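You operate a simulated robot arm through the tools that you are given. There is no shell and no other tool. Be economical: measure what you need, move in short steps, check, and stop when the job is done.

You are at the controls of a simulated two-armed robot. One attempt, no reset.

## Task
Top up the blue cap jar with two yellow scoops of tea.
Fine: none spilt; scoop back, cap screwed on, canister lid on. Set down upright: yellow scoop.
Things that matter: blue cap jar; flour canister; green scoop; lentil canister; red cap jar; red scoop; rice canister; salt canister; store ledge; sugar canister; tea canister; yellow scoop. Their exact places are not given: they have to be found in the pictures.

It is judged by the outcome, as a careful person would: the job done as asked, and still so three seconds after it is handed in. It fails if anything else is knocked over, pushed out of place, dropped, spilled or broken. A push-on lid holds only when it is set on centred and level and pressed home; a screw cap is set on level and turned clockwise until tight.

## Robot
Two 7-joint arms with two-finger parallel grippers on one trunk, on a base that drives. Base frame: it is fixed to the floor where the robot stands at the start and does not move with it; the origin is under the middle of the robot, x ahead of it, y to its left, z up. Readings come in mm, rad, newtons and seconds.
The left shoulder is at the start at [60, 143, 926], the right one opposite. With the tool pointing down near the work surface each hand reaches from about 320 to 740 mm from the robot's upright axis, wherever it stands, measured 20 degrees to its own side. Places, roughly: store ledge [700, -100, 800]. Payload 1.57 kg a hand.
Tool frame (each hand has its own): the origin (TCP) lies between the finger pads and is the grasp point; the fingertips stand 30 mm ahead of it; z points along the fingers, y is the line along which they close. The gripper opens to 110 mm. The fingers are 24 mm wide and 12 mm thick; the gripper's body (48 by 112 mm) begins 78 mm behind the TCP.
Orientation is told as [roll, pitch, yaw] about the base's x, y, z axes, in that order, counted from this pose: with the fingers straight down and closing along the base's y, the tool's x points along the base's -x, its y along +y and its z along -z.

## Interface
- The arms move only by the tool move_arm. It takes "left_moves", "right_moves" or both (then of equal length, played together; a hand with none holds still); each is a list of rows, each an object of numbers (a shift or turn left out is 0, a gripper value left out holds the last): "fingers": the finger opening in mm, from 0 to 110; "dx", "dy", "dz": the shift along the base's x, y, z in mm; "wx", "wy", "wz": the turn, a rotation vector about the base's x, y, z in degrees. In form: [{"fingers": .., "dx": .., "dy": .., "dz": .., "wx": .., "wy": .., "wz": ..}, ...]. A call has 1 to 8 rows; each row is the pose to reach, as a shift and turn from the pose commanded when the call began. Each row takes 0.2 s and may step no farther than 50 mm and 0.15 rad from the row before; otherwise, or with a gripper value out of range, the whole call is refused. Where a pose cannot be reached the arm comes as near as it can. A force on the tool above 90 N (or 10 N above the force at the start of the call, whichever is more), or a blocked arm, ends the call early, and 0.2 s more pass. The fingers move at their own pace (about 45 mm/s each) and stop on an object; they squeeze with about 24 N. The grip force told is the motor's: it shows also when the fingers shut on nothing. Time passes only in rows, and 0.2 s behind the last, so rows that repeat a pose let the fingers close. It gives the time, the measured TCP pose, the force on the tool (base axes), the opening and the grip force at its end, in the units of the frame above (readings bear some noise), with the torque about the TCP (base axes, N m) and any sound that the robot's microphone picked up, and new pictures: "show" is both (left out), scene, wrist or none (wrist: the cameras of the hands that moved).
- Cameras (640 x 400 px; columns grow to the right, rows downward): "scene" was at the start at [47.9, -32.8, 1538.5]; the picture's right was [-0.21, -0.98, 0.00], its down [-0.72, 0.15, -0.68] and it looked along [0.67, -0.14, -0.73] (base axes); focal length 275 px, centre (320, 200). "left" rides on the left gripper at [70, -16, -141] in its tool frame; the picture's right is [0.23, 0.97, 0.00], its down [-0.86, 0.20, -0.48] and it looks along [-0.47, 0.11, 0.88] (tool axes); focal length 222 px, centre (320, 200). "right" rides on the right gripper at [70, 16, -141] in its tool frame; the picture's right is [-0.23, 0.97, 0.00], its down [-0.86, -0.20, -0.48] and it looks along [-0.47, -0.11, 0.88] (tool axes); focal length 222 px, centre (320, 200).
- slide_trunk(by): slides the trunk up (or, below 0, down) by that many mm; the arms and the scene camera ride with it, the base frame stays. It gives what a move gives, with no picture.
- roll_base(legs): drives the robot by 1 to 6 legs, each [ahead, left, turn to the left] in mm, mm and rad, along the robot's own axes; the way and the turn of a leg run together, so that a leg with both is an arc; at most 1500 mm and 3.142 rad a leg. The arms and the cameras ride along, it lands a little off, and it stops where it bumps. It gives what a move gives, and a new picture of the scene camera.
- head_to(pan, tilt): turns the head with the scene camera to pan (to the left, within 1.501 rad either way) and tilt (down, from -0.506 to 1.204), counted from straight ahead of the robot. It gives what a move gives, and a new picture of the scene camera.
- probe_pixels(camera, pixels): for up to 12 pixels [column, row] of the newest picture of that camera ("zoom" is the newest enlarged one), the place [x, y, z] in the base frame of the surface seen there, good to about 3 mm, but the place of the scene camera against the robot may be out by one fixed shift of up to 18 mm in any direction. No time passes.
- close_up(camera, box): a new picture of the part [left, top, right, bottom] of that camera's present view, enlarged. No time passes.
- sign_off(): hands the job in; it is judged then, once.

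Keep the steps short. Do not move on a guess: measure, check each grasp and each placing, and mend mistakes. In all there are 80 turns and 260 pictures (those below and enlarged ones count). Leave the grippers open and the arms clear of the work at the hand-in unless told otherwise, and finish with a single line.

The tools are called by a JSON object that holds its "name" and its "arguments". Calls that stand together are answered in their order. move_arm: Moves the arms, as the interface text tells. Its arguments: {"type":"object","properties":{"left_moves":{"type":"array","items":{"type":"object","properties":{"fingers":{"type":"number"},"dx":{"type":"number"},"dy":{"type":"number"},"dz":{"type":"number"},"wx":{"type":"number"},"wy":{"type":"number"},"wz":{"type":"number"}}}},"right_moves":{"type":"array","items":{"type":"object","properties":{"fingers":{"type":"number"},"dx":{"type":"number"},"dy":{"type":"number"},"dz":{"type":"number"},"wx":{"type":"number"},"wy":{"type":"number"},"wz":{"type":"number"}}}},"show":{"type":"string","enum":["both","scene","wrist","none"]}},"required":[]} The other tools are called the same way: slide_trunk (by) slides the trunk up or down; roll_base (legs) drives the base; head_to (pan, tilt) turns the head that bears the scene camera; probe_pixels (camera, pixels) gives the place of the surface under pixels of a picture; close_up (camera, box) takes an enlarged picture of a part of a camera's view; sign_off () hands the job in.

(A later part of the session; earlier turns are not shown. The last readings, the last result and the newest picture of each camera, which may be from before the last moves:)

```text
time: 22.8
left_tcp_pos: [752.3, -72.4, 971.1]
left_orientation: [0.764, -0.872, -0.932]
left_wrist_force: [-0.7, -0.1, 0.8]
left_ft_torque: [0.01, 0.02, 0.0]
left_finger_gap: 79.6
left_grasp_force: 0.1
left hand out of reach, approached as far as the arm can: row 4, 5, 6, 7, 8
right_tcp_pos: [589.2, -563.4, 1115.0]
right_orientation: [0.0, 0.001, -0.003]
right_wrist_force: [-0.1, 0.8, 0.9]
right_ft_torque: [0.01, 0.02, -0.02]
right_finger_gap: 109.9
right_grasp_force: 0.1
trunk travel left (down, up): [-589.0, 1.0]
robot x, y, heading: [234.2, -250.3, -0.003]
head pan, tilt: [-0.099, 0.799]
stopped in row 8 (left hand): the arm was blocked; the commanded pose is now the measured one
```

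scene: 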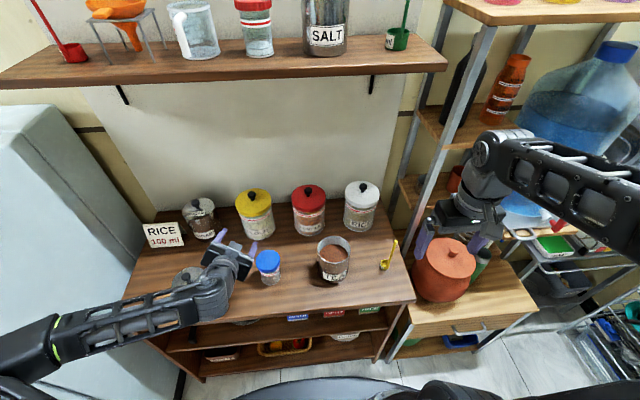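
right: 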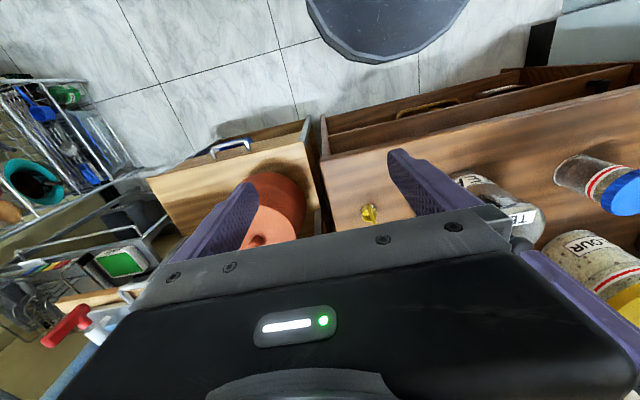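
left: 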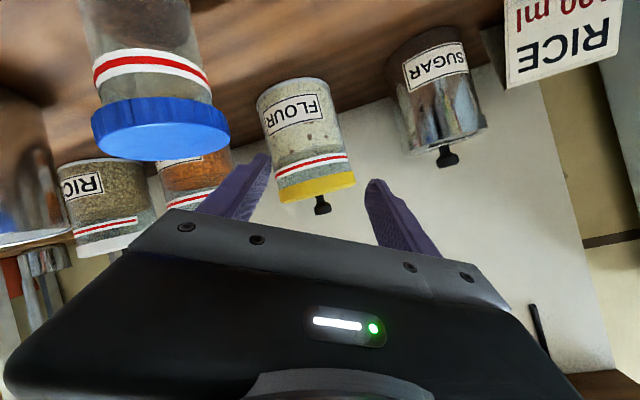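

The arm folded too tightly pointing straight ahead and twisted; nothing was touched. The jar is round, so I'll point the hand forward-right (yaw −45°, pitch −68°), which is easier for the left arm.

{"name": "move_arm", "arguments": {"left_moves": [{"dx": -16, "dy": 4, "dz": 8, "wx": -4.6, "wy": 1, "wz": -4.9}, {"dx": -32, "dy": 8, "dz": 16, "wx": -9.2, "wy": 2, "wz": -9.8}, {"dx": -48, "dy": 12, "dz": 20, "wx": -13.7, "wy": 3, "wz": -14.7}, {"dx": -64, "dy": 12, "dz": 20, "wx": -18.3, "wy": 4, "wz": -19.6}, {"dx": -80, "dy": 12, "dz": 20, "wx": -22.9, "wy": 5, "wz": -24.5}, {"dx": -96, "dy": 12, "dz": 20, "wx": -27.5, "wy": 5.9, "wz": -29.4}]}}

```text
time: 24.1
left_tcp_pos: [656.5, -59.3, 991.8]
left_orientation: [0.001, -1.186, -0.787]
left_wrist_force: [-0.7, -0.9, -0.6]
left_ft_torque: [0.0, -0.03, 0.05]
left_finger_gap: 79.9
left_grasp_force: 0.0
left hand out of reach, approached as far as the arm can: row 1, 2, 3, 4, 5
right_tcp_pos: [589.8, -564.8, 1115.6]
right_orientation: [0.0, 0.0, -0.003]
right_wrist_force: [-0.2, 0.0, -0.8]
right_ft_torque: [-0.01, -0.04, -0.04]
right_finger_gap: 109.8
right_grasp_force: 0.1
trunk travel left (down, up): [-589.0, 1.0]
robot x, y, heading: [232.0, -248.0, -0.001]
head pan, tilt: [-0.099, 0.799]
```

scene: 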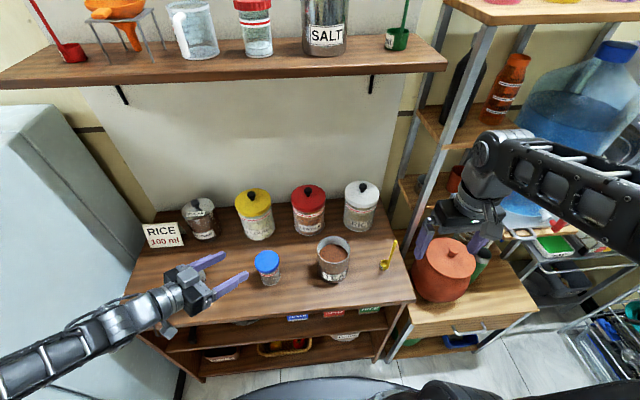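
left: 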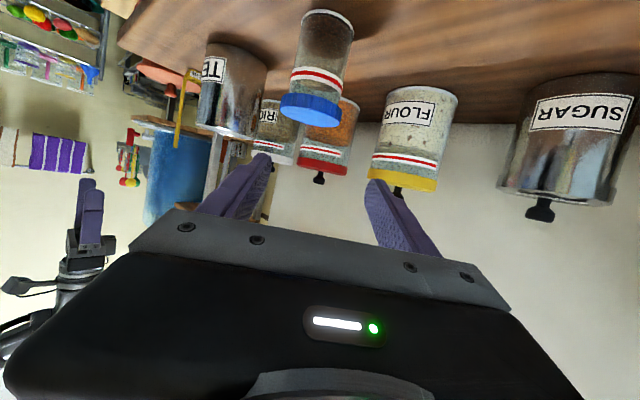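

Orientation is exact now. I'll probe the jar with this camera: body edges (303,45)/(351,45), cap edges, base.

{"name": "close_up", "arguments": {"camera": "left", "box": [250, 0, 410, 130]}}

{"name": "probe_pixels", "arguments": {"camera": "left", "pixels": [[306, 50], [322, 50], [345, 50], [325, 15], [313, 98], [310, 112], [283, 107], [337, 113], [296, 80], [318, 83]]}}

{"name": "probe_pixels", "arguments": {"camera": "scene", "pixels": [[267, 252], [267, 262], [256, 260], [278, 260], [267, 270], [268, 283], [262, 278], [275, 276]]}}

```text
3.08 times, centred on (330, 65) of left
```

zoom: 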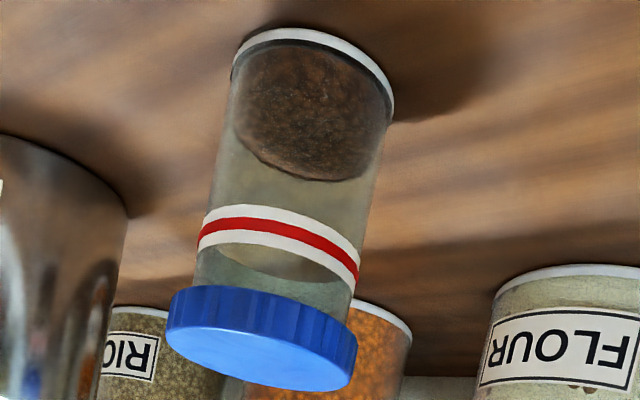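

```text
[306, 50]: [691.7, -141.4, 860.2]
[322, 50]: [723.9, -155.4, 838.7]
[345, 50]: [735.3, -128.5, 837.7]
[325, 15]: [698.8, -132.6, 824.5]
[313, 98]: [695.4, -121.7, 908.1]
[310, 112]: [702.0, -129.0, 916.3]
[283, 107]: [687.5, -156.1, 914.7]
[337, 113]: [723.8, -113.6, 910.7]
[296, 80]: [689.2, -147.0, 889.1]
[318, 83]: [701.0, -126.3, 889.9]
```

```text
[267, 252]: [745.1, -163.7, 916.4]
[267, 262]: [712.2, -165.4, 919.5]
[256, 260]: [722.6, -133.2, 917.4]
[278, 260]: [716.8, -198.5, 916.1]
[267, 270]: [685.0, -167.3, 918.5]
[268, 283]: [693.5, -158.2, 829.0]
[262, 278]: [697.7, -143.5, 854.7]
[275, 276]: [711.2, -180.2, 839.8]
```

Jar axis ≈ (717,-149), base 820, cap 896–917. I'll lower the left hand to a pre-grasp in front of the jar at (660,-92,860) and look.

{"name": "move_arm", "arguments": {"left_moves": [{"dx": 1, "dy": -11, "dz": -44}, {"dx": 2, "dy": -22, "dz": -88}, {"dx": 3.5, "dy": -33, "dz": -132}]}}

{"name": "close_up", "arguments": {"camera": "scene", "box": [180, 230, 310, 310]}}

```text
time: 24.9
left_tcp_pos: [659.8, -92.4, 859.0]
left_orientation: [-0.003, -1.185, -0.784]
left_wrist_force: [-0.9, 0.1, 0.2]
left_ft_torque: [-0.03, 0.02, 0.0]
left_finger_gap: 79.9
left_grasp_force: 0.2
right_tcp_pos: [589.0, -562.6, 1114.8]
right_orientation: [0.0, 0.0, -0.001]
right_wrist_force: [0.9, -0.4, 0.5]
right_ft_torque: [0.03, 0.03, 0.02]
right_finger_gap: 110.0
right_grasp_force: 0.1
trunk travel left (down, up): [-589.0, 1.0]
robot x, y, heading: [227.2, -245.6, -0.003]
head pan, tilt: [-0.099, 0.799]
```

scene: 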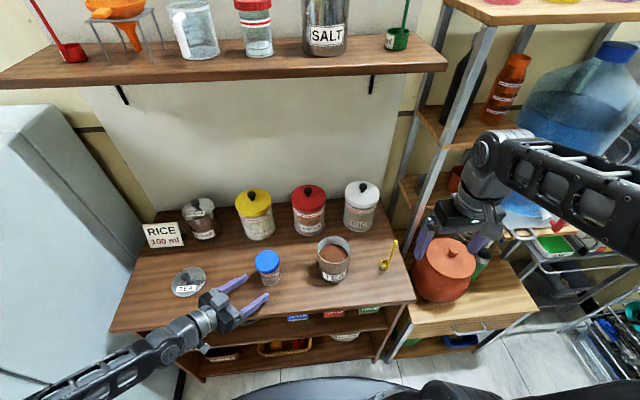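
left: 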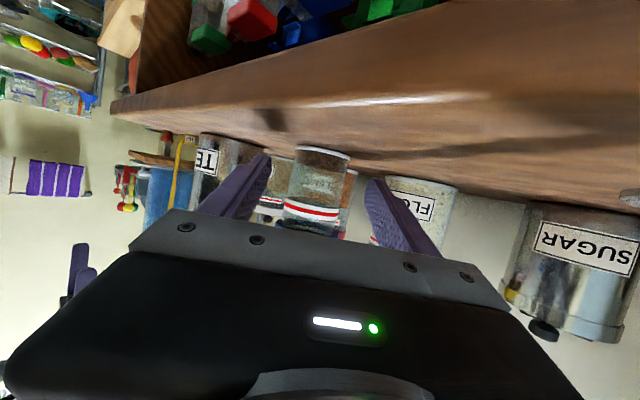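

```text
4.92 times, centred on (245, 270) of scene
```

zoom: 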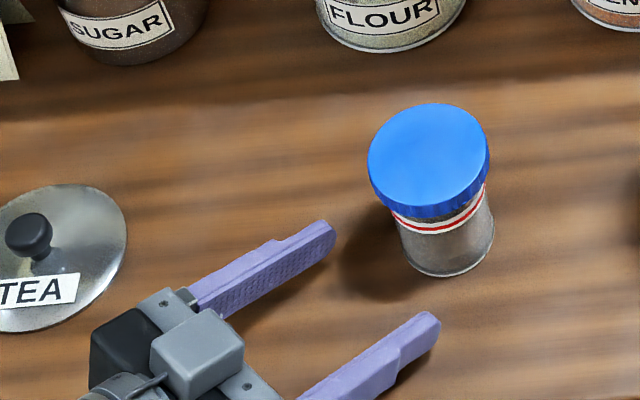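

Fingers straddle the jar line. I'll advance onto the jar axis with the fingers still open and check centring.

{"name": "move_arm", "arguments": {"left_moves": [{"dx": 20, "dy": -20}, {"dx": 40, "dy": -40}, {"dx": 57, "dy": -57}]}}

{"name": "close_up", "arguments": {"camera": "scene", "box": [210, 230, 320, 300]}}

{"name": "close_up", "arguments": {"camera": "left", "box": [200, 120, 440, 260]}}

```text
time: 25.8
left_tcp_pos: [716.6, -151.3, 860.4]
left_orientation: [-0.001, -1.186, -0.785]
left_wrist_force: [-0.3, 0.7, 0.9]
left_ft_torque: [-0.03, 0.03, 0.0]
left_finger_gap: 79.9
left_grasp_force: 0.0
right_tcp_pos: [589.0, -563.1, 1114.5]
right_orientation: [0.001, -0.001, -0.003]
right_wrist_force: [-0.5, 0.0, -0.5]
right_ft_torque: [0.01, -0.04, 0.01]
right_finger_gap: 110.0
right_grasp_force: 0.1
trunk travel left (down, up): [-589.0, 1.0]
robot x, y, heading: [227.7, -242.2, 0.001]
head pan, tilt: [-0.099, 0.799]
```

scene: 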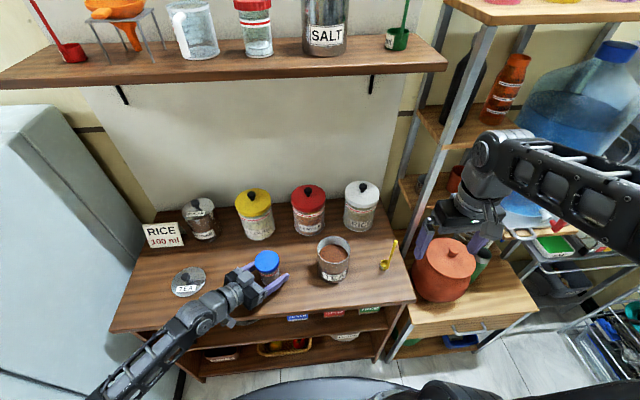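
left: 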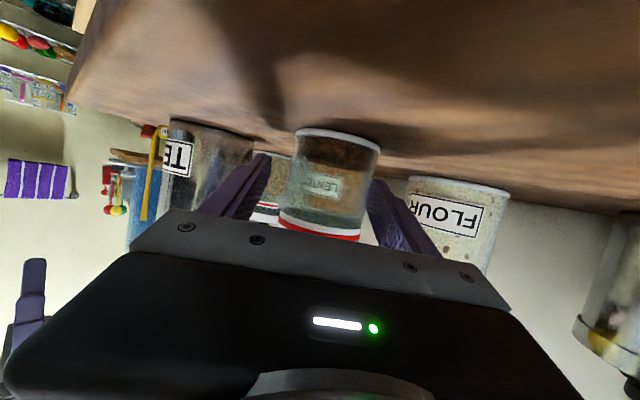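

```text
5.71 times, centred on (265, 265) of scene
```

zoom: 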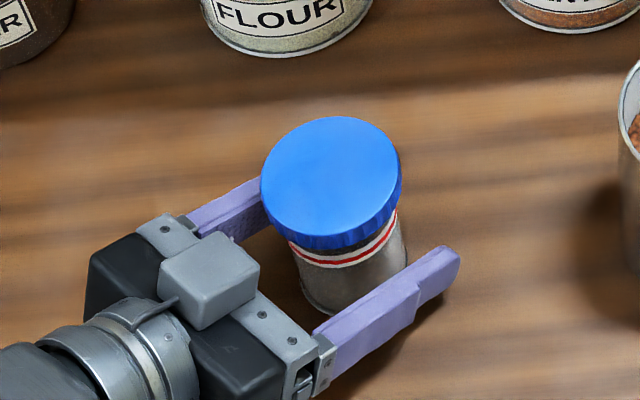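

```text
2.67 times, centred on (320, 190) of left
```

zoom: 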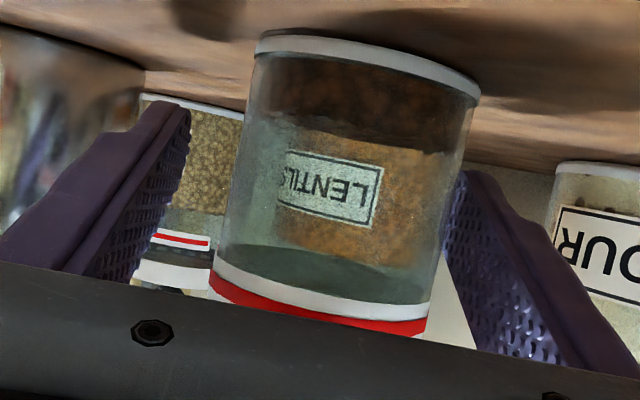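

The jar sits about 5 mm toward the picture-right finger; I'll shift to centre and close gently.

{"name": "move_arm", "arguments": {"left_moves": [{"dx": 3.5, "dy": 4}, {"dx": 3.5, "dy": 4, "fingers": 60}, {"dx": 3.5, "dy": 4, "fingers": 40}, {"dx": 3.5, "dy": 4, "fingers": 40}, {"dx": 3.5, "dy": 4, "fingers": 40}, {"dx": 3.5, "dy": 4, "fingers": 40}]}}

{"name": "close_up", "arguments": {"camera": "left", "box": [200, 120, 440, 260]}}

```text
time: 27.1
left_tcp_pos: [719.9, -146.1, 860.0]
left_orientation: [0.001, -1.185, -0.786]
left_wrist_force: [0.1, 0.6, -0.3]
left_ft_torque: [0.04, 0.01, -0.01]
left_finger_gap: 50.0
left_grasp_force: 24.0
right_tcp_pos: [587.9, -562.2, 1115.5]
right_orientation: [-0.001, -0.001, -0.003]
right_wrist_force: [0.3, 0.3, -0.6]
right_ft_torque: [-0.02, 0.02, -0.01]
right_finger_gap: 109.9
right_grasp_force: 0.0
trunk travel left (down, up): [-589.0, 1.0]
robot x, y, heading: [229.9, -249.1, -0.007]
head pan, tilt: [-0.099, 0.799]
```

scene: 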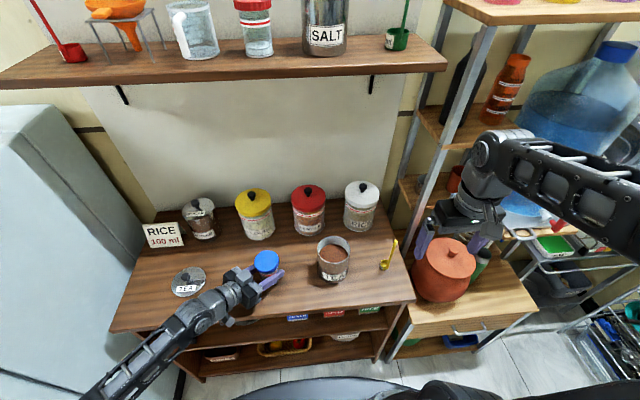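
left: 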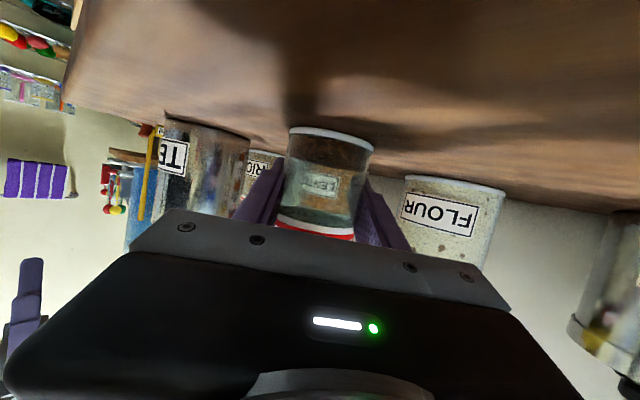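

```text
2.67 times, centred on (320, 190) of left
```

zoom: 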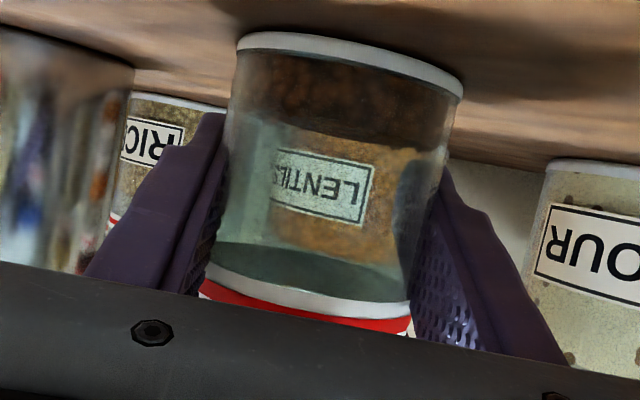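

The jar is held (50 mm, 24 N). Now the right hand goes over the cap at about (718,-148), staying high.

{"name": "move_arm", "arguments": {"right_moves": [{"dx": 12, "dy": 45}, {"dx": 25, "dy": 90}, {"dx": 38, "dy": 135}, {"dx": 50, "dy": 180}, {"dx": 63, "dy": 225}, {"dx": 75, "dy": 270}, {"dx": 88, "dy": 315}, {"dx": 100, "dy": 355}], "show": "none"}}

{"name": "move_arm", "arguments": {"right_moves": [{"dx": 10, "dy": 20, "wz": -8.5, "fingers": 96}, {"dx": 20, "dy": 40, "dz": -20, "wz": -17}, {"dx": 29, "dy": 60, "dz": -40, "wz": -25.5}, {"dx": 29, "dy": 60, "dz": -60, "wz": -34}, {"dx": 29, "dy": 60, "dz": -85, "wz": -42.5}, {"dx": 29, "dy": 60, "dz": -105, "wz": -51}]}}

```text
time: 28.9
left_tcp_pos: [721.0, -145.4, 859.3]
left_orientation: [0.0, -1.187, -0.786]
left_wrist_force: [0.6, 1.3, 1.4]
left_ft_torque: [0.05, 0.04, -0.04]
left_finger_gap: 50.1
left_grasp_force: 24.3
right_tcp_pos: [688.7, -205.9, 1113.6]
right_orientation: [-0.002, 0.0, -0.001]
right_wrist_force: [0.7, 0.2, 0.1]
right_ft_torque: [-0.01, -0.01, 0.03]
right_finger_gap: 110.1
right_grasp_force: 0.0
trunk travel left (down, up): [-589.0, 1.0]
robot x, y, heading: [230.1, -246.3, -0.002]
head pan, tilt: [-0.099, 0.799]
```

```text
time: 30.4
left_tcp_pos: [719.2, -146.8, 860.1]
left_orientation: [-0.001, -1.184, -0.788]
left_wrist_force: [0.2, -0.5, 0.9]
left_ft_torque: [0.03, 0.08, -0.02]
left_finger_gap: 49.9
left_grasp_force: 24.1
right_tcp_pos: [718.7, -146.4, 1009.6]
right_orientation: [0.0, -0.001, -0.895]
right_wrist_force: [-0.2, 0.8, 0.1]
right_ft_torque: [0.02, 0.01, -0.01]
right_finger_gap: 96.0
right_grasp_force: 0.1
trunk travel left (down, up): [-589.0, 1.0]
robot x, y, heading: [232.5, -247.2, -0.006]
head pan, tilt: [-0.099, 0.799]
```

scene: 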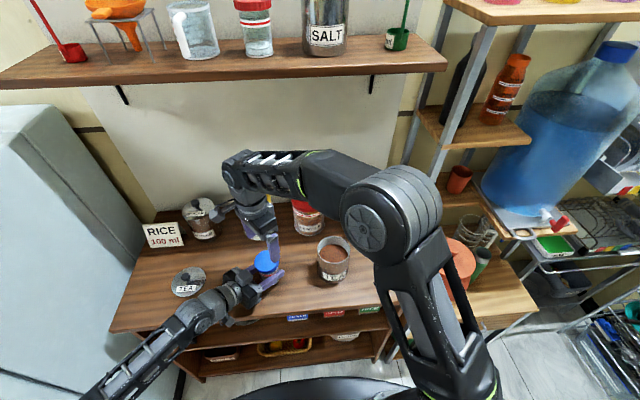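
right: 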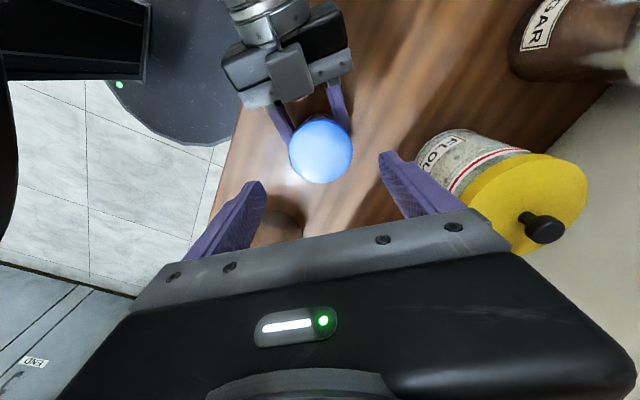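

Probing the cap through the right wrist camera: edges (288,150), (353,150), (320,118), (320,183).

{"name": "probe_pixels", "arguments": {"camera": "right", "pixels": [[291, 148], [350, 148], [320, 148], [320, 180], [322, 121], [300, 170], [340, 130]]}}

{"name": "close_up", "arguments": {"camera": "right", "box": [200, 60, 440, 260]}}

```text
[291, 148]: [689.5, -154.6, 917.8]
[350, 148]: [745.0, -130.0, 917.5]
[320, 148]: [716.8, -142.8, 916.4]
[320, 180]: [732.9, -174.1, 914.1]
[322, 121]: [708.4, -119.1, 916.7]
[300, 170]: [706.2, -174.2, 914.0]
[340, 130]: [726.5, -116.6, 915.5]
```

```text
2.00 times, centred on (320, 160) of right
```

zoom: 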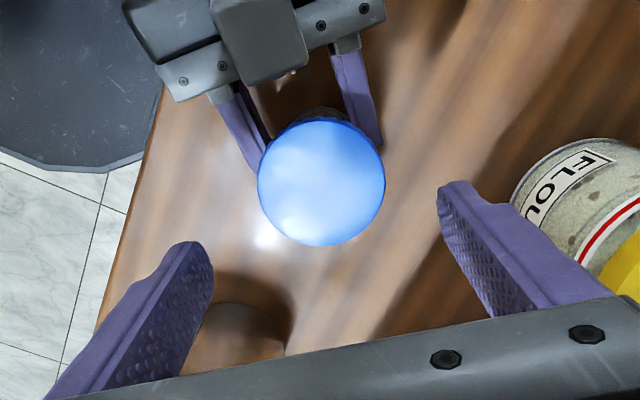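

The cap centre matches the TCP. I'll descend until the tips reach z≈895 and close on the cap.

{"name": "move_arm", "arguments": {"right_moves": [{"dz": -40}, {"dz": -70}, {"dz": -84}, {"dz": -84, "fingers": 58}, {"dz": -84, "fingers": 58}, {"dz": -84, "fingers": 58}, {"dz": -84, "fingers": 58}]}}

```text
time: 31.9
left_tcp_pos: [719.7, -147.6, 858.2]
left_orientation: [0.0, -1.185, -0.789]
left_wrist_force: [-11.5, -8.1, 2.4]
left_ft_torque: [0.35, -0.5, 0.04]
left_finger_gap: 50.0
left_grasp_force: 23.5
right_tcp_pos: [718.9, -147.2, 924.5]
right_orientation: [0.003, 0.001, -0.892]
right_wrist_force: [11.2, 7.8, -2.7]
right_ft_torque: [0.2, -0.24, 0.0]
right_finger_gap: 69.6
right_grasp_force: 23.6
trunk travel left (down, up): [-589.0, 1.0]
robot x, y, heading: [230.0, -246.7, -0.0]
head pan, tilt: [-0.099, 0.799]
```

scene: 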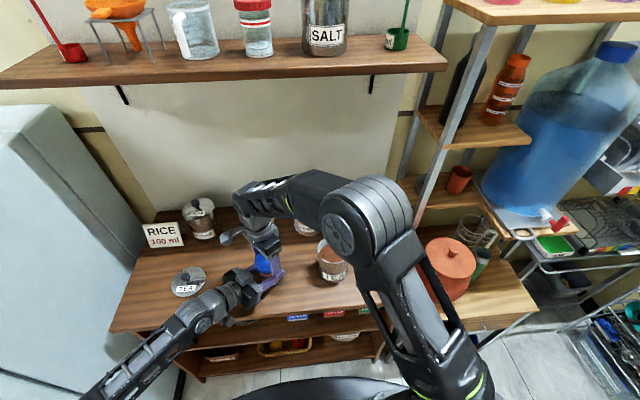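
right: 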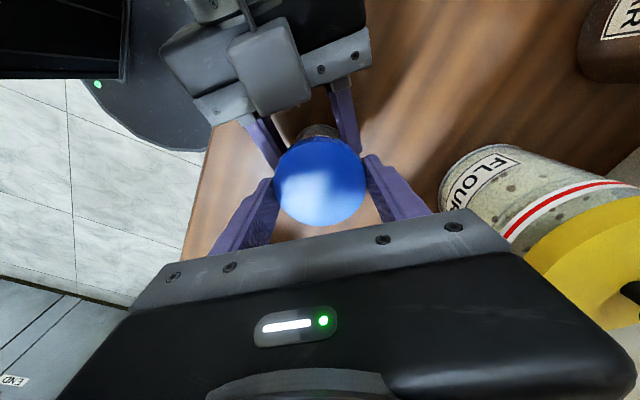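

The cap is gripped (69.6 mm) with a slight side load; I'll shift 1.5 mm to relieve it and unscrew counter-clockwise 68°.

{"name": "move_arm", "arguments": {"right_moves": [{"dx": 1.2, "dy": 0.9, "wz": 8.5}, {"dx": 1.2, "dy": 0.9, "wz": 17}, {"dx": 1.2, "dy": 0.9, "wz": 25.5}, {"dx": 1.2, "dy": 0.9, "wz": 34}, {"dx": 1.2, "dy": 0.9, "wz": 42.5}, {"dx": 1.2, "dy": 0.9, "wz": 51}, {"dx": 1.2, "dy": 0.9, "wz": 59.5}, {"dx": 1.2, "dy": 0.9, "wz": 68}]}}

```text
time: 33.8
left_tcp_pos: [719.5, -146.3, 859.6]
left_orientation: [-0.001, -1.185, -0.788]
left_wrist_force: [-12.9, -9.7, 1.5]
left_ft_torque: [0.46, -0.64, 0.01]
left_finger_gap: 49.9
left_grasp_force: 24.2
right_tcp_pos: [719.5, -146.9, 924.0]
right_orientation: [-0.001, -0.003, 0.297]
right_wrist_force: [13.8, 9.5, -0.2]
right_ft_torque: [0.09, -0.31, -0.02]
right_finger_gap: 69.6
right_grasp_force: 23.9
trunk travel left (down, up): [-589.0, 1.0]
robot x, y, heading: [228.3, -250.3, -0.0]
head pan, tilt: [-0.099, 0.799]
```

scene: 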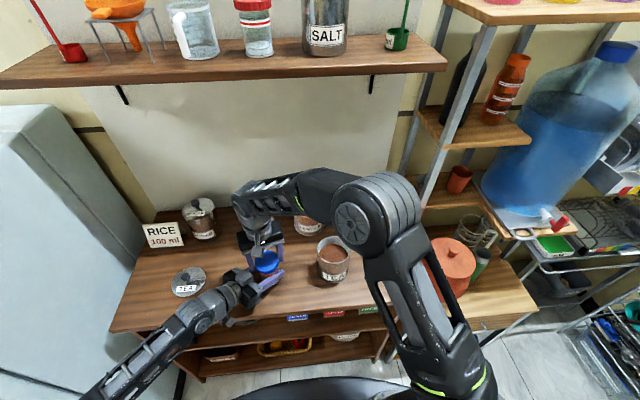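
right: 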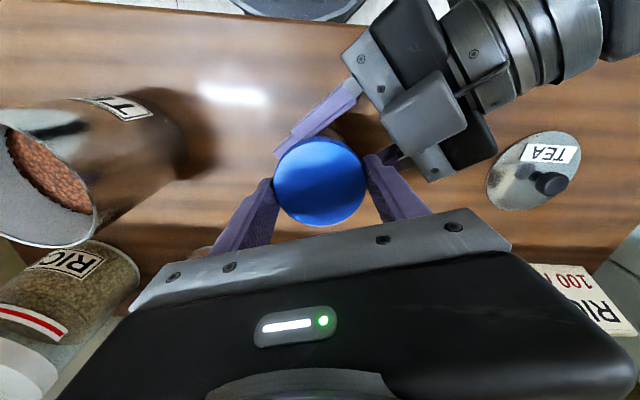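

Turning smoothly, but I can't yet tell whether the cap turns in its thread. I'll turn 34° more and watch height and torque.

{"name": "move_arm", "arguments": {"right_moves": [{"wz": 8.5}, {"wz": 17}, {"wz": 25.5}, {"wz": 34}], "show": "wrist"}}

{"name": "close_up", "arguments": {"camera": "right", "box": [220, 80, 480, 242]}}

{"name": "close_up", "arguments": {"camera": "left", "box": [200, 100, 440, 250]}}

```text
time: 34.8
left_tcp_pos: [721.1, -146.8, 859.4]
left_orientation: [0.0, -1.184, -0.785]
left_wrist_force: [-10.6, -9.9, -0.3]
left_ft_torque: [0.44, -0.28, 0.02]
left_finger_gap: 50.1
left_grasp_force: 23.7
right_tcp_pos: [718.5, -146.1, 925.6]
right_orientation: [0.0, -0.003, 0.889]
right_wrist_force: [9.6, 10.1, 2.0]
right_ft_torque: [0.12, -0.23, -0.01]
right_finger_gap: 69.5
right_grasp_force: 23.9
trunk travel left (down, up): [-589.0, 1.0]
robot x, y, heading: [228.2, -249.0, 0.0]
head pan, tilt: [-0.099, 0.799]
```

right: 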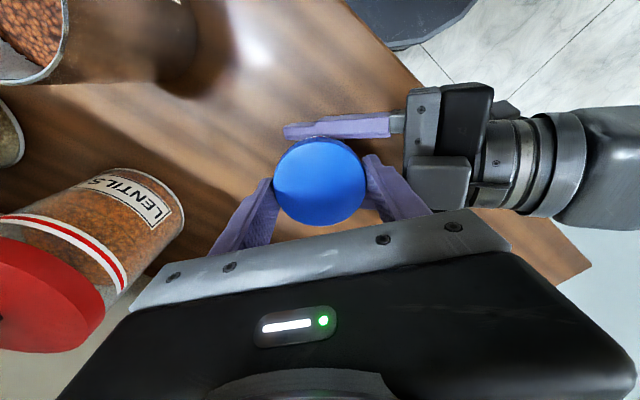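

```text
2.46 times, centred on (350, 161) of right
```

zoom: 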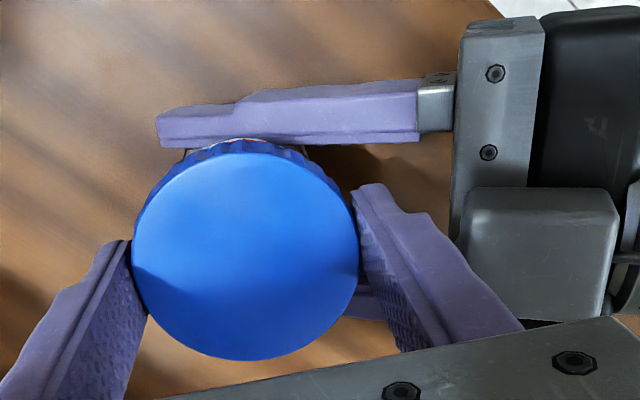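

```text
2.67 times, centred on (320, 175) of left
```

zoom: 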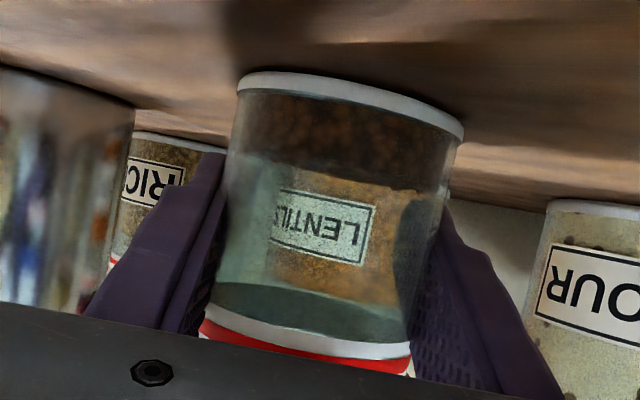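

Turned 102° in total. I'll test with a small 3 mm lift, watching the force.

{"name": "move_arm", "arguments": {"right_moves": [{"dz": 1.5}, {"dz": 3}], "show": "none"}}

```text
time: 35.4
left_tcp_pos: [719.0, -147.0, 860.7]
left_orientation: [0.003, -1.188, -0.788]
left_wrist_force: [-9.8, -11.7, 9.2]
left_ft_torque: [0.69, -0.2, 0.01]
left_finger_gap: 49.8
left_grasp_force: 23.7
right_tcp_pos: [719.1, -146.8, 928.0]
right_orientation: [-0.001, -0.001, 0.889]
right_wrist_force: [10.1, 12.3, -9.6]
right_ft_torque: [0.15, -0.49, -0.02]
right_finger_gap: 69.7
right_grasp_force: 23.5
trunk travel left (down, up): [-589.0, 1.0]
robot x, y, heading: [228.4, -247.9, -0.001]
head pan, tilt: [-0.099, 0.799]
```

Still threaded (−9.6 N). I'll lower back, open a little (78 mm), turn back and regrip.

{"name": "move_arm", "arguments": {"right_moves": [{"dz": -3, "fingers": 78}, {"dz": -3}, {"dz": -3, "wz": -8.5}, {"dz": -3, "wz": -17}, {"dz": -3, "wz": -25.5}, {"dz": -3, "wz": -34}, {"dz": -3, "wz": -42.5}, {"dz": -3, "wz": -51}], "show": "none"}}

{"name": "move_arm", "arguments": {"right_moves": [{"wz": -8.5}, {"wz": -17}, {"wz": -25.5}, {"wz": -34}, {"wz": -42.5}, {"wz": -51}, {"wz": -59.5}, {"wz": -68}], "show": "wrist"}}

```text
time: 37.1
left_tcp_pos: [720.3, -146.1, 859.3]
left_orientation: [0.0, -1.185, -0.785]
left_wrist_force: [-0.6, 0.0, -0.2]
left_ft_torque: [-0.05, 0.04, 0.0]
left_finger_gap: 49.8
left_grasp_force: 24.4
right_tcp_pos: [719.7, -147.4, 924.7]
right_orientation: [0.001, -0.001, -0.004]
right_wrist_force: [0.2, 0.0, -0.4]
right_ft_torque: [0.0, 0.03, -0.01]
right_finger_gap: 78.1
right_grasp_force: 0.1
trunk travel left (down, up): [-589.0, 1.0]
robot x, y, heading: [230.4, -247.1, -0.001]
head pan, tilt: [-0.099, 0.799]
```

```text
time: 39.0
left_tcp_pos: [719.0, -145.8, 860.1]
left_orientation: [0.0, -1.185, -0.786]
left_wrist_force: [0.0, 0.1, -0.1]
left_ft_torque: [-0.03, -0.01, 0.01]
left_finger_gap: 50.1
left_grasp_force: 24.3
right_tcp_pos: [718.8, -147.2, 926.3]
right_orientation: [-0.001, 0.001, -1.193]
right_wrist_force: [0.2, 0.0, -0.4]
right_ft_torque: [-0.02, 0.0, 0.01]
right_finger_gap: 78.1
right_grasp_force: 0.1
trunk travel left (down, up): [-589.0, 1.0]
robot x, y, heading: [225.9, -246.7, -0.001]
head pan, tilt: [-0.099, 0.799]
```

right: 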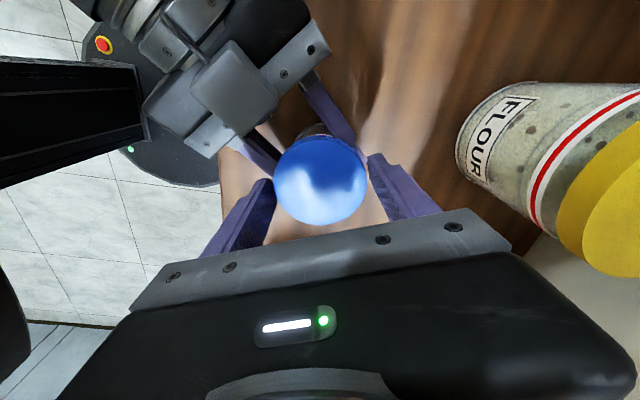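

Range is good (−68°). Grip again and turn +119°.

{"name": "move_arm", "arguments": {"right_moves": [{"fingers": 58}, {"fingers": 58}, {"wz": 8.5}, {"wz": 17}, {"wz": 25.5}, {"wz": 34}, {"wz": 42.5}, {"wz": 51}], "show": "none"}}

{"name": "move_arm", "arguments": {"right_moves": [{"wz": 8.5}, {"wz": 17}, {"wz": 25.5}, {"wz": 34}, {"wz": 42.5}, {"wz": 51}, {"wz": 59.5}, {"wz": 68}], "show": "none"}}

{"name": "move_arm", "arguments": {"right_moves": [{"dz": 1.5}, {"dz": 3}], "show": "wrist"}}

```text
time: 40.8
left_tcp_pos: [718.9, -147.8, 859.0]
left_orientation: [0.001, -1.185, -0.786]
left_wrist_force: [-12.3, -2.2, -2.2]
left_ft_torque: [0.1, -0.58, 0.02]
left_finger_gap: 50.2
left_grasp_force: 24.1
right_tcp_pos: [719.7, -147.2, 926.2]
right_orientation: [0.003, 0.0, -0.296]
right_wrist_force: [11.9, 1.7, 2.1]
right_ft_torque: [0.08, -0.22, -0.02]
right_finger_gap: 69.4
right_grasp_force: 23.8
trunk travel left (down, up): [-589.0, 1.0]
robot x, y, heading: [227.6, -250.0, -0.002]
head pan, tilt: [-0.099, 0.799]
```

```text
time: 42.5
left_tcp_pos: [719.0, -146.3, 858.9]
left_orientation: [-0.002, -1.184, -0.786]
left_wrist_force: [-13.7, -11.8, -7.0]
left_ft_torque: [0.5, -0.51, 0.08]
left_finger_gap: 50.0
left_grasp_force: 23.8
right_tcp_pos: [718.8, -145.6, 927.1]
right_orientation: [-0.001, -0.003, 0.892]
right_wrist_force: [13.5, 11.4, 10.8]
right_ft_torque: [0.16, -0.31, -0.02]
right_finger_gap: 69.2
right_grasp_force: 23.6
trunk travel left (down, up): [-589.0, 1.0]
robot x, y, heading: [228.9, -245.6, -0.001]
head pan, tilt: [-0.099, 0.799]
```

```text
time: 43.1
left_tcp_pos: [720.0, -146.6, 859.8]
left_orientation: [0.001, -1.187, -0.789]
left_wrist_force: [-12.7, -13.8, -2.9]
left_ft_torque: [0.77, -0.38, 0.02]
left_finger_gap: 49.9
left_grasp_force: 23.8
right_tcp_pos: [717.8, -146.5, 928.1]
right_orientation: [0.001, -0.001, 0.889]
right_wrist_force: [13.3, 13.3, 2.0]
right_ft_torque: [0.11, -0.52, 0.02]
right_finger_gap: 69.6
right_grasp_force: 24.0
trunk travel left (down, up): [-589.0, 1.0]
robot x, y, heading: [227.9, -248.8, -0.003]
head pan, tilt: [-0.099, 0.799]
```

right: 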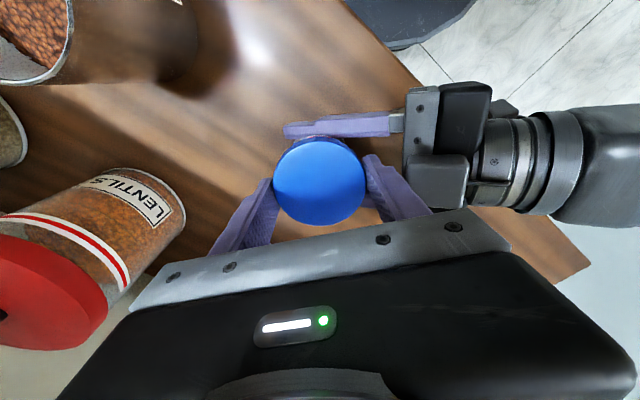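

The cap is climbing on its thread (it pushed the hand up about 4 mm). Another stroke, following the rise.

{"name": "move_arm", "arguments": {"right_moves": [{"fingers": 78}, {"fingers": 78}, {"wz": -8.5}, {"wz": -17}, {"wz": -25.5}, {"wz": -34}, {"wz": -42.5}, {"wz": -51}], "show": "none"}}

{"name": "move_arm", "arguments": {"right_moves": [{"wz": -8.5}, {"wz": -17}, {"wz": -25.5}, {"wz": -34}, {"wz": -42.5}, {"wz": -51}, {"wz": -59.5}, {"wz": -68}], "show": "none"}}

{"name": "move_arm", "arguments": {"right_moves": [{"fingers": 58}, {"fingers": 58}, {"wz": 8.5}, {"wz": 17, "dz": 0.3}, {"wz": 25.5, "dz": 0.6}, {"wz": 34, "dz": 0.9}, {"wz": 42.5, "dz": 1.2}, {"wz": 51, "dz": 1.5}], "show": "none"}}

{"name": "move_arm", "arguments": {"right_moves": [{"wz": 8.5, "dz": 0.3}, {"wz": 17, "dz": 0.6}, {"wz": 25.5, "dz": 0.9}, {"wz": 34, "dz": 1.2}, {"wz": 42.5, "dz": 1.5}, {"wz": 51, "dz": 1.8}, {"wz": 59.5, "dz": 2}, {"wz": 68, "dz": 2.2}], "show": "none"}}

{"name": "move_arm", "arguments": {"right_moves": [{"dz": 1.5}, {"dz": 3}], "show": "wrist"}}

```text
time: 45.0
left_tcp_pos: [719.1, -147.3, 859.8]
left_orientation: [0.001, -1.185, -0.785]
left_wrist_force: [-0.3, -0.6, 0.2]
left_ft_torque: [-0.01, -0.01, 0.01]
left_finger_gap: 50.0
left_grasp_force: 24.2
right_tcp_pos: [720.0, -146.6, 928.7]
right_orientation: [0.0, 0.001, -0.005]
right_wrist_force: [-0.5, 0.6, 0.5]
right_ft_torque: [0.0, 0.0, -0.01]
right_finger_gap: 77.4
right_grasp_force: 0.0
trunk travel left (down, up): [-589.0, 1.0]
robot x, y, heading: [231.7, -252.2, -0.003]
head pan, tilt: [-0.099, 0.799]
```

```text
time: 46.8
left_tcp_pos: [718.6, -146.0, 859.9]
left_orientation: [0.001, -1.183, -0.786]
left_wrist_force: [0.4, -0.1, -0.6]
left_ft_torque: [-0.06, -0.02, -0.02]
left_finger_gap: 50.1
left_grasp_force: 24.2
right_tcp_pos: [718.8, -146.8, 928.7]
right_orientation: [0.001, 0.0, -1.192]
right_wrist_force: [-0.3, 0.4, -0.4]
right_ft_torque: [-0.05, -0.01, 0.02]
right_finger_gap: 78.0
right_grasp_force: 0.0
trunk travel left (down, up): [-589.0, 1.0]
robot x, y, heading: [231.4, -248.9, -0.001]
head pan, tilt: [-0.099, 0.799]
```

```text
time: 48.5
left_tcp_pos: [720.5, -146.1, 859.3]
left_orientation: [0.0, -1.186, -0.787]
left_wrist_force: [-7.1, -3.2, 0.7]
left_ft_torque: [0.2, -0.44, 0.11]
left_finger_gap: 49.8
left_grasp_force: 24.2
right_tcp_pos: [720.1, -146.5, 930.8]
right_orientation: [-0.001, 0.001, -0.298]
right_wrist_force: [7.9, 3.2, -1.5]
right_ft_torque: [0.02, -0.14, -0.1]
right_finger_gap: 69.5
right_grasp_force: 23.9
trunk travel left (down, up): [-589.0, 1.0]
robot x, y, heading: [226.2, -248.7, -0.004]
head pan, tilt: [-0.099, 0.799]
```

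```text
time: 50.4
left_tcp_pos: [718.2, -145.6, 859.1]
left_orientation: [0.001, -1.185, -0.787]
left_wrist_force: [-2.4, -4.0, 0.4]
left_ft_torque: [0.28, -0.14, 0.09]
left_finger_gap: 50.1
left_grasp_force: 24.1
right_tcp_pos: [718.4, -146.7, 932.1]
right_orientation: [0.0, -0.001, 0.892]
right_wrist_force: [2.5, 4.0, 0.1]
right_ft_torque: [0.09, -0.07, -0.03]
right_finger_gap: 69.6
right_grasp_force: 24.0
trunk travel left (down, up): [-589.0, 1.0]
robot x, y, heading: [229.5, -248.1, 0.001]
head pan, tilt: [-0.099, 0.799]
```

```text
time: 51.0
left_tcp_pos: [720.2, -145.7, 860.8]
left_orientation: [0.002, -1.187, -0.789]
left_wrist_force: [-2.8, -6.2, 3.9]
left_ft_torque: [0.48, -0.24, -0.05]
left_finger_gap: 49.6
left_grasp_force: 24.7
right_tcp_pos: [718.4, -146.6, 934.8]
right_orientation: [0.0, -0.001, 0.887]
right_wrist_force: [3.3, 6.4, -5.0]
right_ft_torque: [0.02, 0.03, 0.04]
right_finger_gap: 69.6
right_grasp_force: 24.5
trunk travel left (down, up): [-589.0, 1.0]
robot x, y, heading: [228.1, -248.0, -0.002]
head pan, tilt: [-0.099, 0.799]
```

right: 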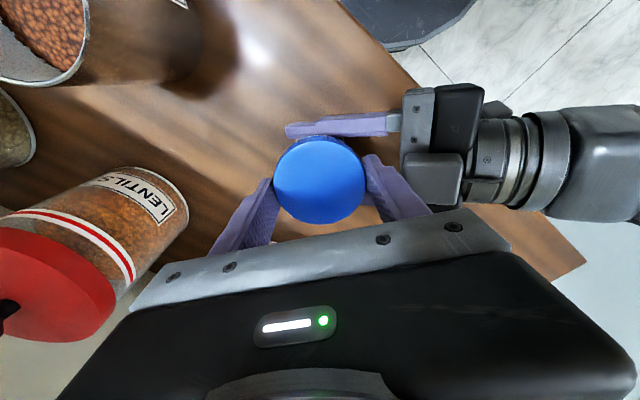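

Still a slight hold (−5 N). One more stroke.

{"name": "move_arm", "arguments": {"right_moves": [{"dz": -2, "fingers": 78}, {"dz": -2, "fingers": 78}, {"dz": -2, "wz": -8.5}, {"dz": -2, "wz": -17}, {"dz": -2, "wz": -25.5}, {"dz": -2, "wz": -34}, {"dz": -2, "wz": -42.5}, {"dz": -2, "wz": -51}], "show": "none"}}

{"name": "move_arm", "arguments": {"right_moves": [{"wz": -8.5}, {"wz": -17}, {"wz": -25.5}, {"wz": -34}, {"wz": -42.5}, {"wz": -51}, {"wz": -59.5}, {"wz": -68}], "show": "none"}}

{"name": "move_arm", "arguments": {"right_moves": [{"fingers": 58}, {"fingers": 58}, {"wz": 8.5}, {"wz": 17, "dz": 0.3}, {"wz": 25.5, "dz": 0.6}, {"wz": 34, "dz": 0.9}, {"wz": 42.5, "dz": 1.2}, {"wz": 51, "dz": 1.5}], "show": "none"}}

{"name": "move_arm", "arguments": {"right_moves": [{"wz": 8.5, "dz": 0.3}, {"wz": 17, "dz": 0.6}, {"wz": 25.5, "dz": 0.9}, {"wz": 34, "dz": 1.2}, {"wz": 42.5, "dz": 1.5}, {"wz": 51, "dz": 1.8}, {"wz": 59.5, "dz": 2}, {"wz": 68, "dz": 2.2}], "show": "none"}}

{"name": "move_arm", "arguments": {"right_moves": [{"dz": 1.5}, {"dz": 3}, {"dz": 4}], "show": "wrist"}}

```text
time: 52.8
left_tcp_pos: [719.7, -145.8, 858.8]
left_orientation: [-0.001, -1.186, -0.784]
left_wrist_force: [-0.7, 0.1, -0.7]
left_ft_torque: [-0.03, 0.01, -0.01]
left_finger_gap: 50.0
left_grasp_force: 24.5
right_tcp_pos: [719.5, -147.5, 934.2]
right_orientation: [0.0, -0.001, -0.006]
right_wrist_force: [0.0, -0.5, -0.4]
right_ft_torque: [0.02, 0.02, -0.03]
right_finger_gap: 78.1
right_grasp_force: 0.1
trunk travel left (down, up): [-589.0, 1.0]
robot x, y, heading: [222.9, -246.5, -0.0]
head pan, tilt: [-0.099, 0.799]
```

```text
time: 54.5
left_tcp_pos: [719.2, -146.2, 858.5]
left_orientation: [0.0, -1.182, -0.785]
left_wrist_force: [0.9, -0.9, 0.0]
left_ft_torque: [-0.01, -0.01, 0.04]
left_finger_gap: 50.0
left_grasp_force: 24.1
right_tcp_pos: [719.5, -146.6, 932.5]
right_orientation: [0.0, 0.001, -1.192]
right_wrist_force: [-0.1, 0.2, 0.0]
right_ft_torque: [0.02, 0.02, -0.02]
right_finger_gap: 77.8
right_grasp_force: 0.0
trunk travel left (down, up): [-589.0, 1.0]
robot x, y, heading: [230.0, -249.0, 0.001]
head pan, tilt: [-0.099, 0.799]
```

```text
time: 56.4
left_tcp_pos: [719.8, -147.5, 859.3]
left_orientation: [0.001, -1.187, -0.787]
left_wrist_force: [-2.2, -6.1, 0.9]
left_ft_torque: [0.42, -0.13, 0.06]
left_finger_gap: 54.6
left_grasp_force: 23.8
right_tcp_pos: [718.4, -145.5, 933.5]
right_orientation: [0.003, 0.002, -0.295]
right_wrist_force: [1.3, 6.4, -3.4]
right_ft_torque: [0.13, -0.02, -0.04]
right_finger_gap: 69.3
right_grasp_force: 24.4
trunk travel left (down, up): [-589.0, 1.0]
robot x, y, heading: [227.1, -243.4, -0.003]
head pan, tilt: [-0.099, 0.799]
```

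```text
time: 58.1
left_tcp_pos: [718.9, -146.1, 858.7]
left_orientation: [0.002, -1.184, -0.786]
left_wrist_force: [-6.9, -12.0, -1.1]
left_ft_torque: [0.52, -0.26, -0.02]
left_finger_gap: 50.4
left_grasp_force: 24.0
right_tcp_pos: [718.6, -146.5, 936.5]
right_orientation: [0.0, -0.001, 0.891]
right_wrist_force: [7.7, 12.2, -0.4]
right_ft_torque: [0.39, -0.28, 0.0]
right_finger_gap: 69.5
right_grasp_force: 23.9
trunk travel left (down, up): [-589.0, 1.0]
robot x, y, heading: [233.1, -247.0, -0.003]
head pan, tilt: [-0.099, 0.799]
```

```text
time: 59.0
left_tcp_pos: [720.4, -146.6, 860.8]
left_orientation: [0.004, -1.191, -0.79]
left_wrist_force: [-12.0, -10.3, 15.2]
left_ft_torque: [0.51, -0.32, -0.01]
left_finger_gap: 50.8
left_grasp_force: 24.3
right_tcp_pos: [719.3, -147.7, 939.5]
right_orientation: [0.001, 0.002, 0.889]
right_wrist_force: [10.7, 8.5, -16.5]
right_ft_torque: [0.19, -0.58, 0.02]
right_finger_gap: 69.2
right_grasp_force: 24.3
trunk travel left (down, up): [-589.0, 1.0]
robot x, y, heading: [229.4, -249.8, 0.001]
head pan, tilt: [-0.099, 0.799]
```

right: 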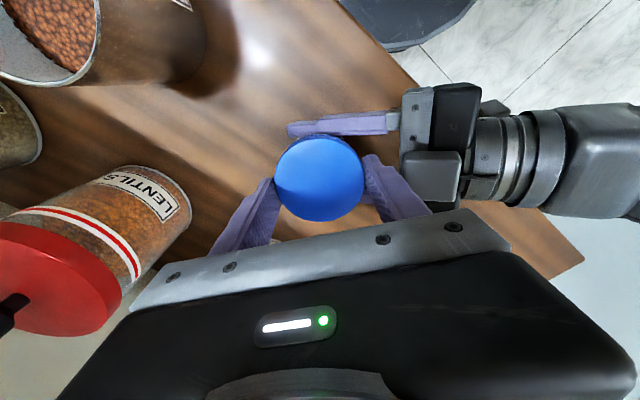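

The left gap changed briefly, so I need to see whether the jar slipped or lifted.

{"name": "close_up", "arguments": {"camera": "left", "box": [200, 100, 440, 250]}}

{"name": "close_up", "arguments": {"camera": "scene", "box": [220, 220, 320, 300]}}

```text
2.67 times, centred on (320, 175) of left
```

zoom: 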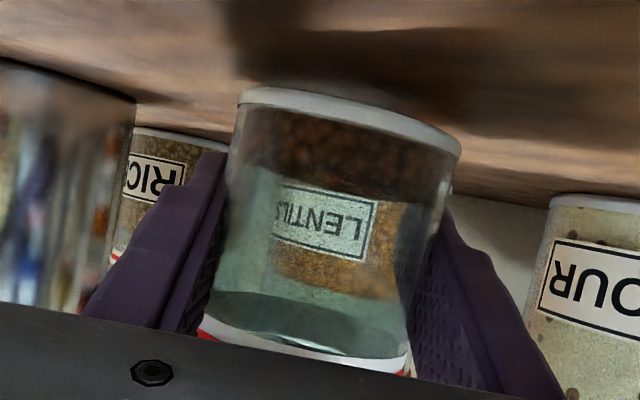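

```text
5.00 times, centred on (270, 260) of scene
```

zoom: 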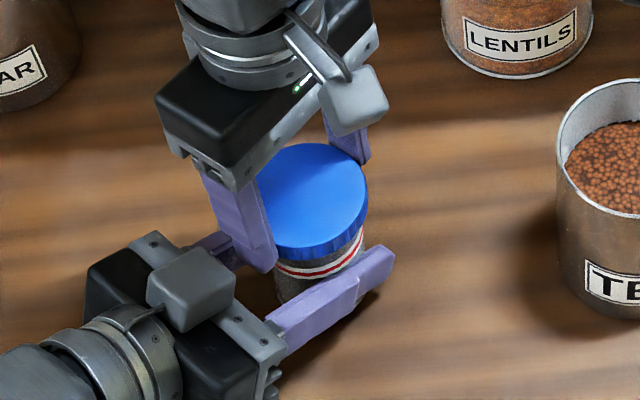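

{"name": "probe_pixels", "arguments": {"camera": "zoom", "pixels": [[310, 200], [320, 230], [315, 252], [320, 262], [320, 268], [320, 275], [300, 290], [345, 255]]}}

{"name": "probe_pixels", "arguments": {"camera": "left", "pixels": [[325, 140], [300, 137], [350, 145], [320, 225], [320, 231], [320, 118], [310, 160]]}}

{"name": "close_up", "arguments": {"camera": "scene", "box": [260, 245, 300, 285]}}

```text
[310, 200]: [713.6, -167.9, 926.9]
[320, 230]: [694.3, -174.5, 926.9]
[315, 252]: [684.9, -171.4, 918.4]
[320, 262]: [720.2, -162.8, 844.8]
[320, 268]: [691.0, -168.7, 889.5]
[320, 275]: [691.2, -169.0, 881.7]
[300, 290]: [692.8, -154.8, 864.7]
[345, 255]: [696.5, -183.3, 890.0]
```

```text
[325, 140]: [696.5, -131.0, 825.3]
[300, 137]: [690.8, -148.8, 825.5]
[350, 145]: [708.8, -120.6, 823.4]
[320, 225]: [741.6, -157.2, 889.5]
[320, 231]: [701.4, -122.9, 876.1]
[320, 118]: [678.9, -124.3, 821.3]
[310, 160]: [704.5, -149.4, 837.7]
```

```text
10.00 times, centred on (280, 265) of scene
```

zoom: 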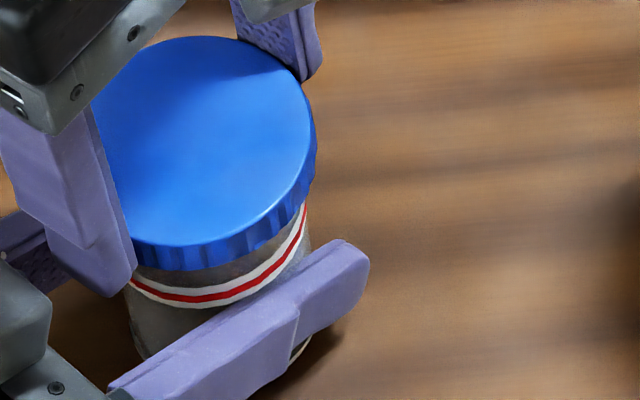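

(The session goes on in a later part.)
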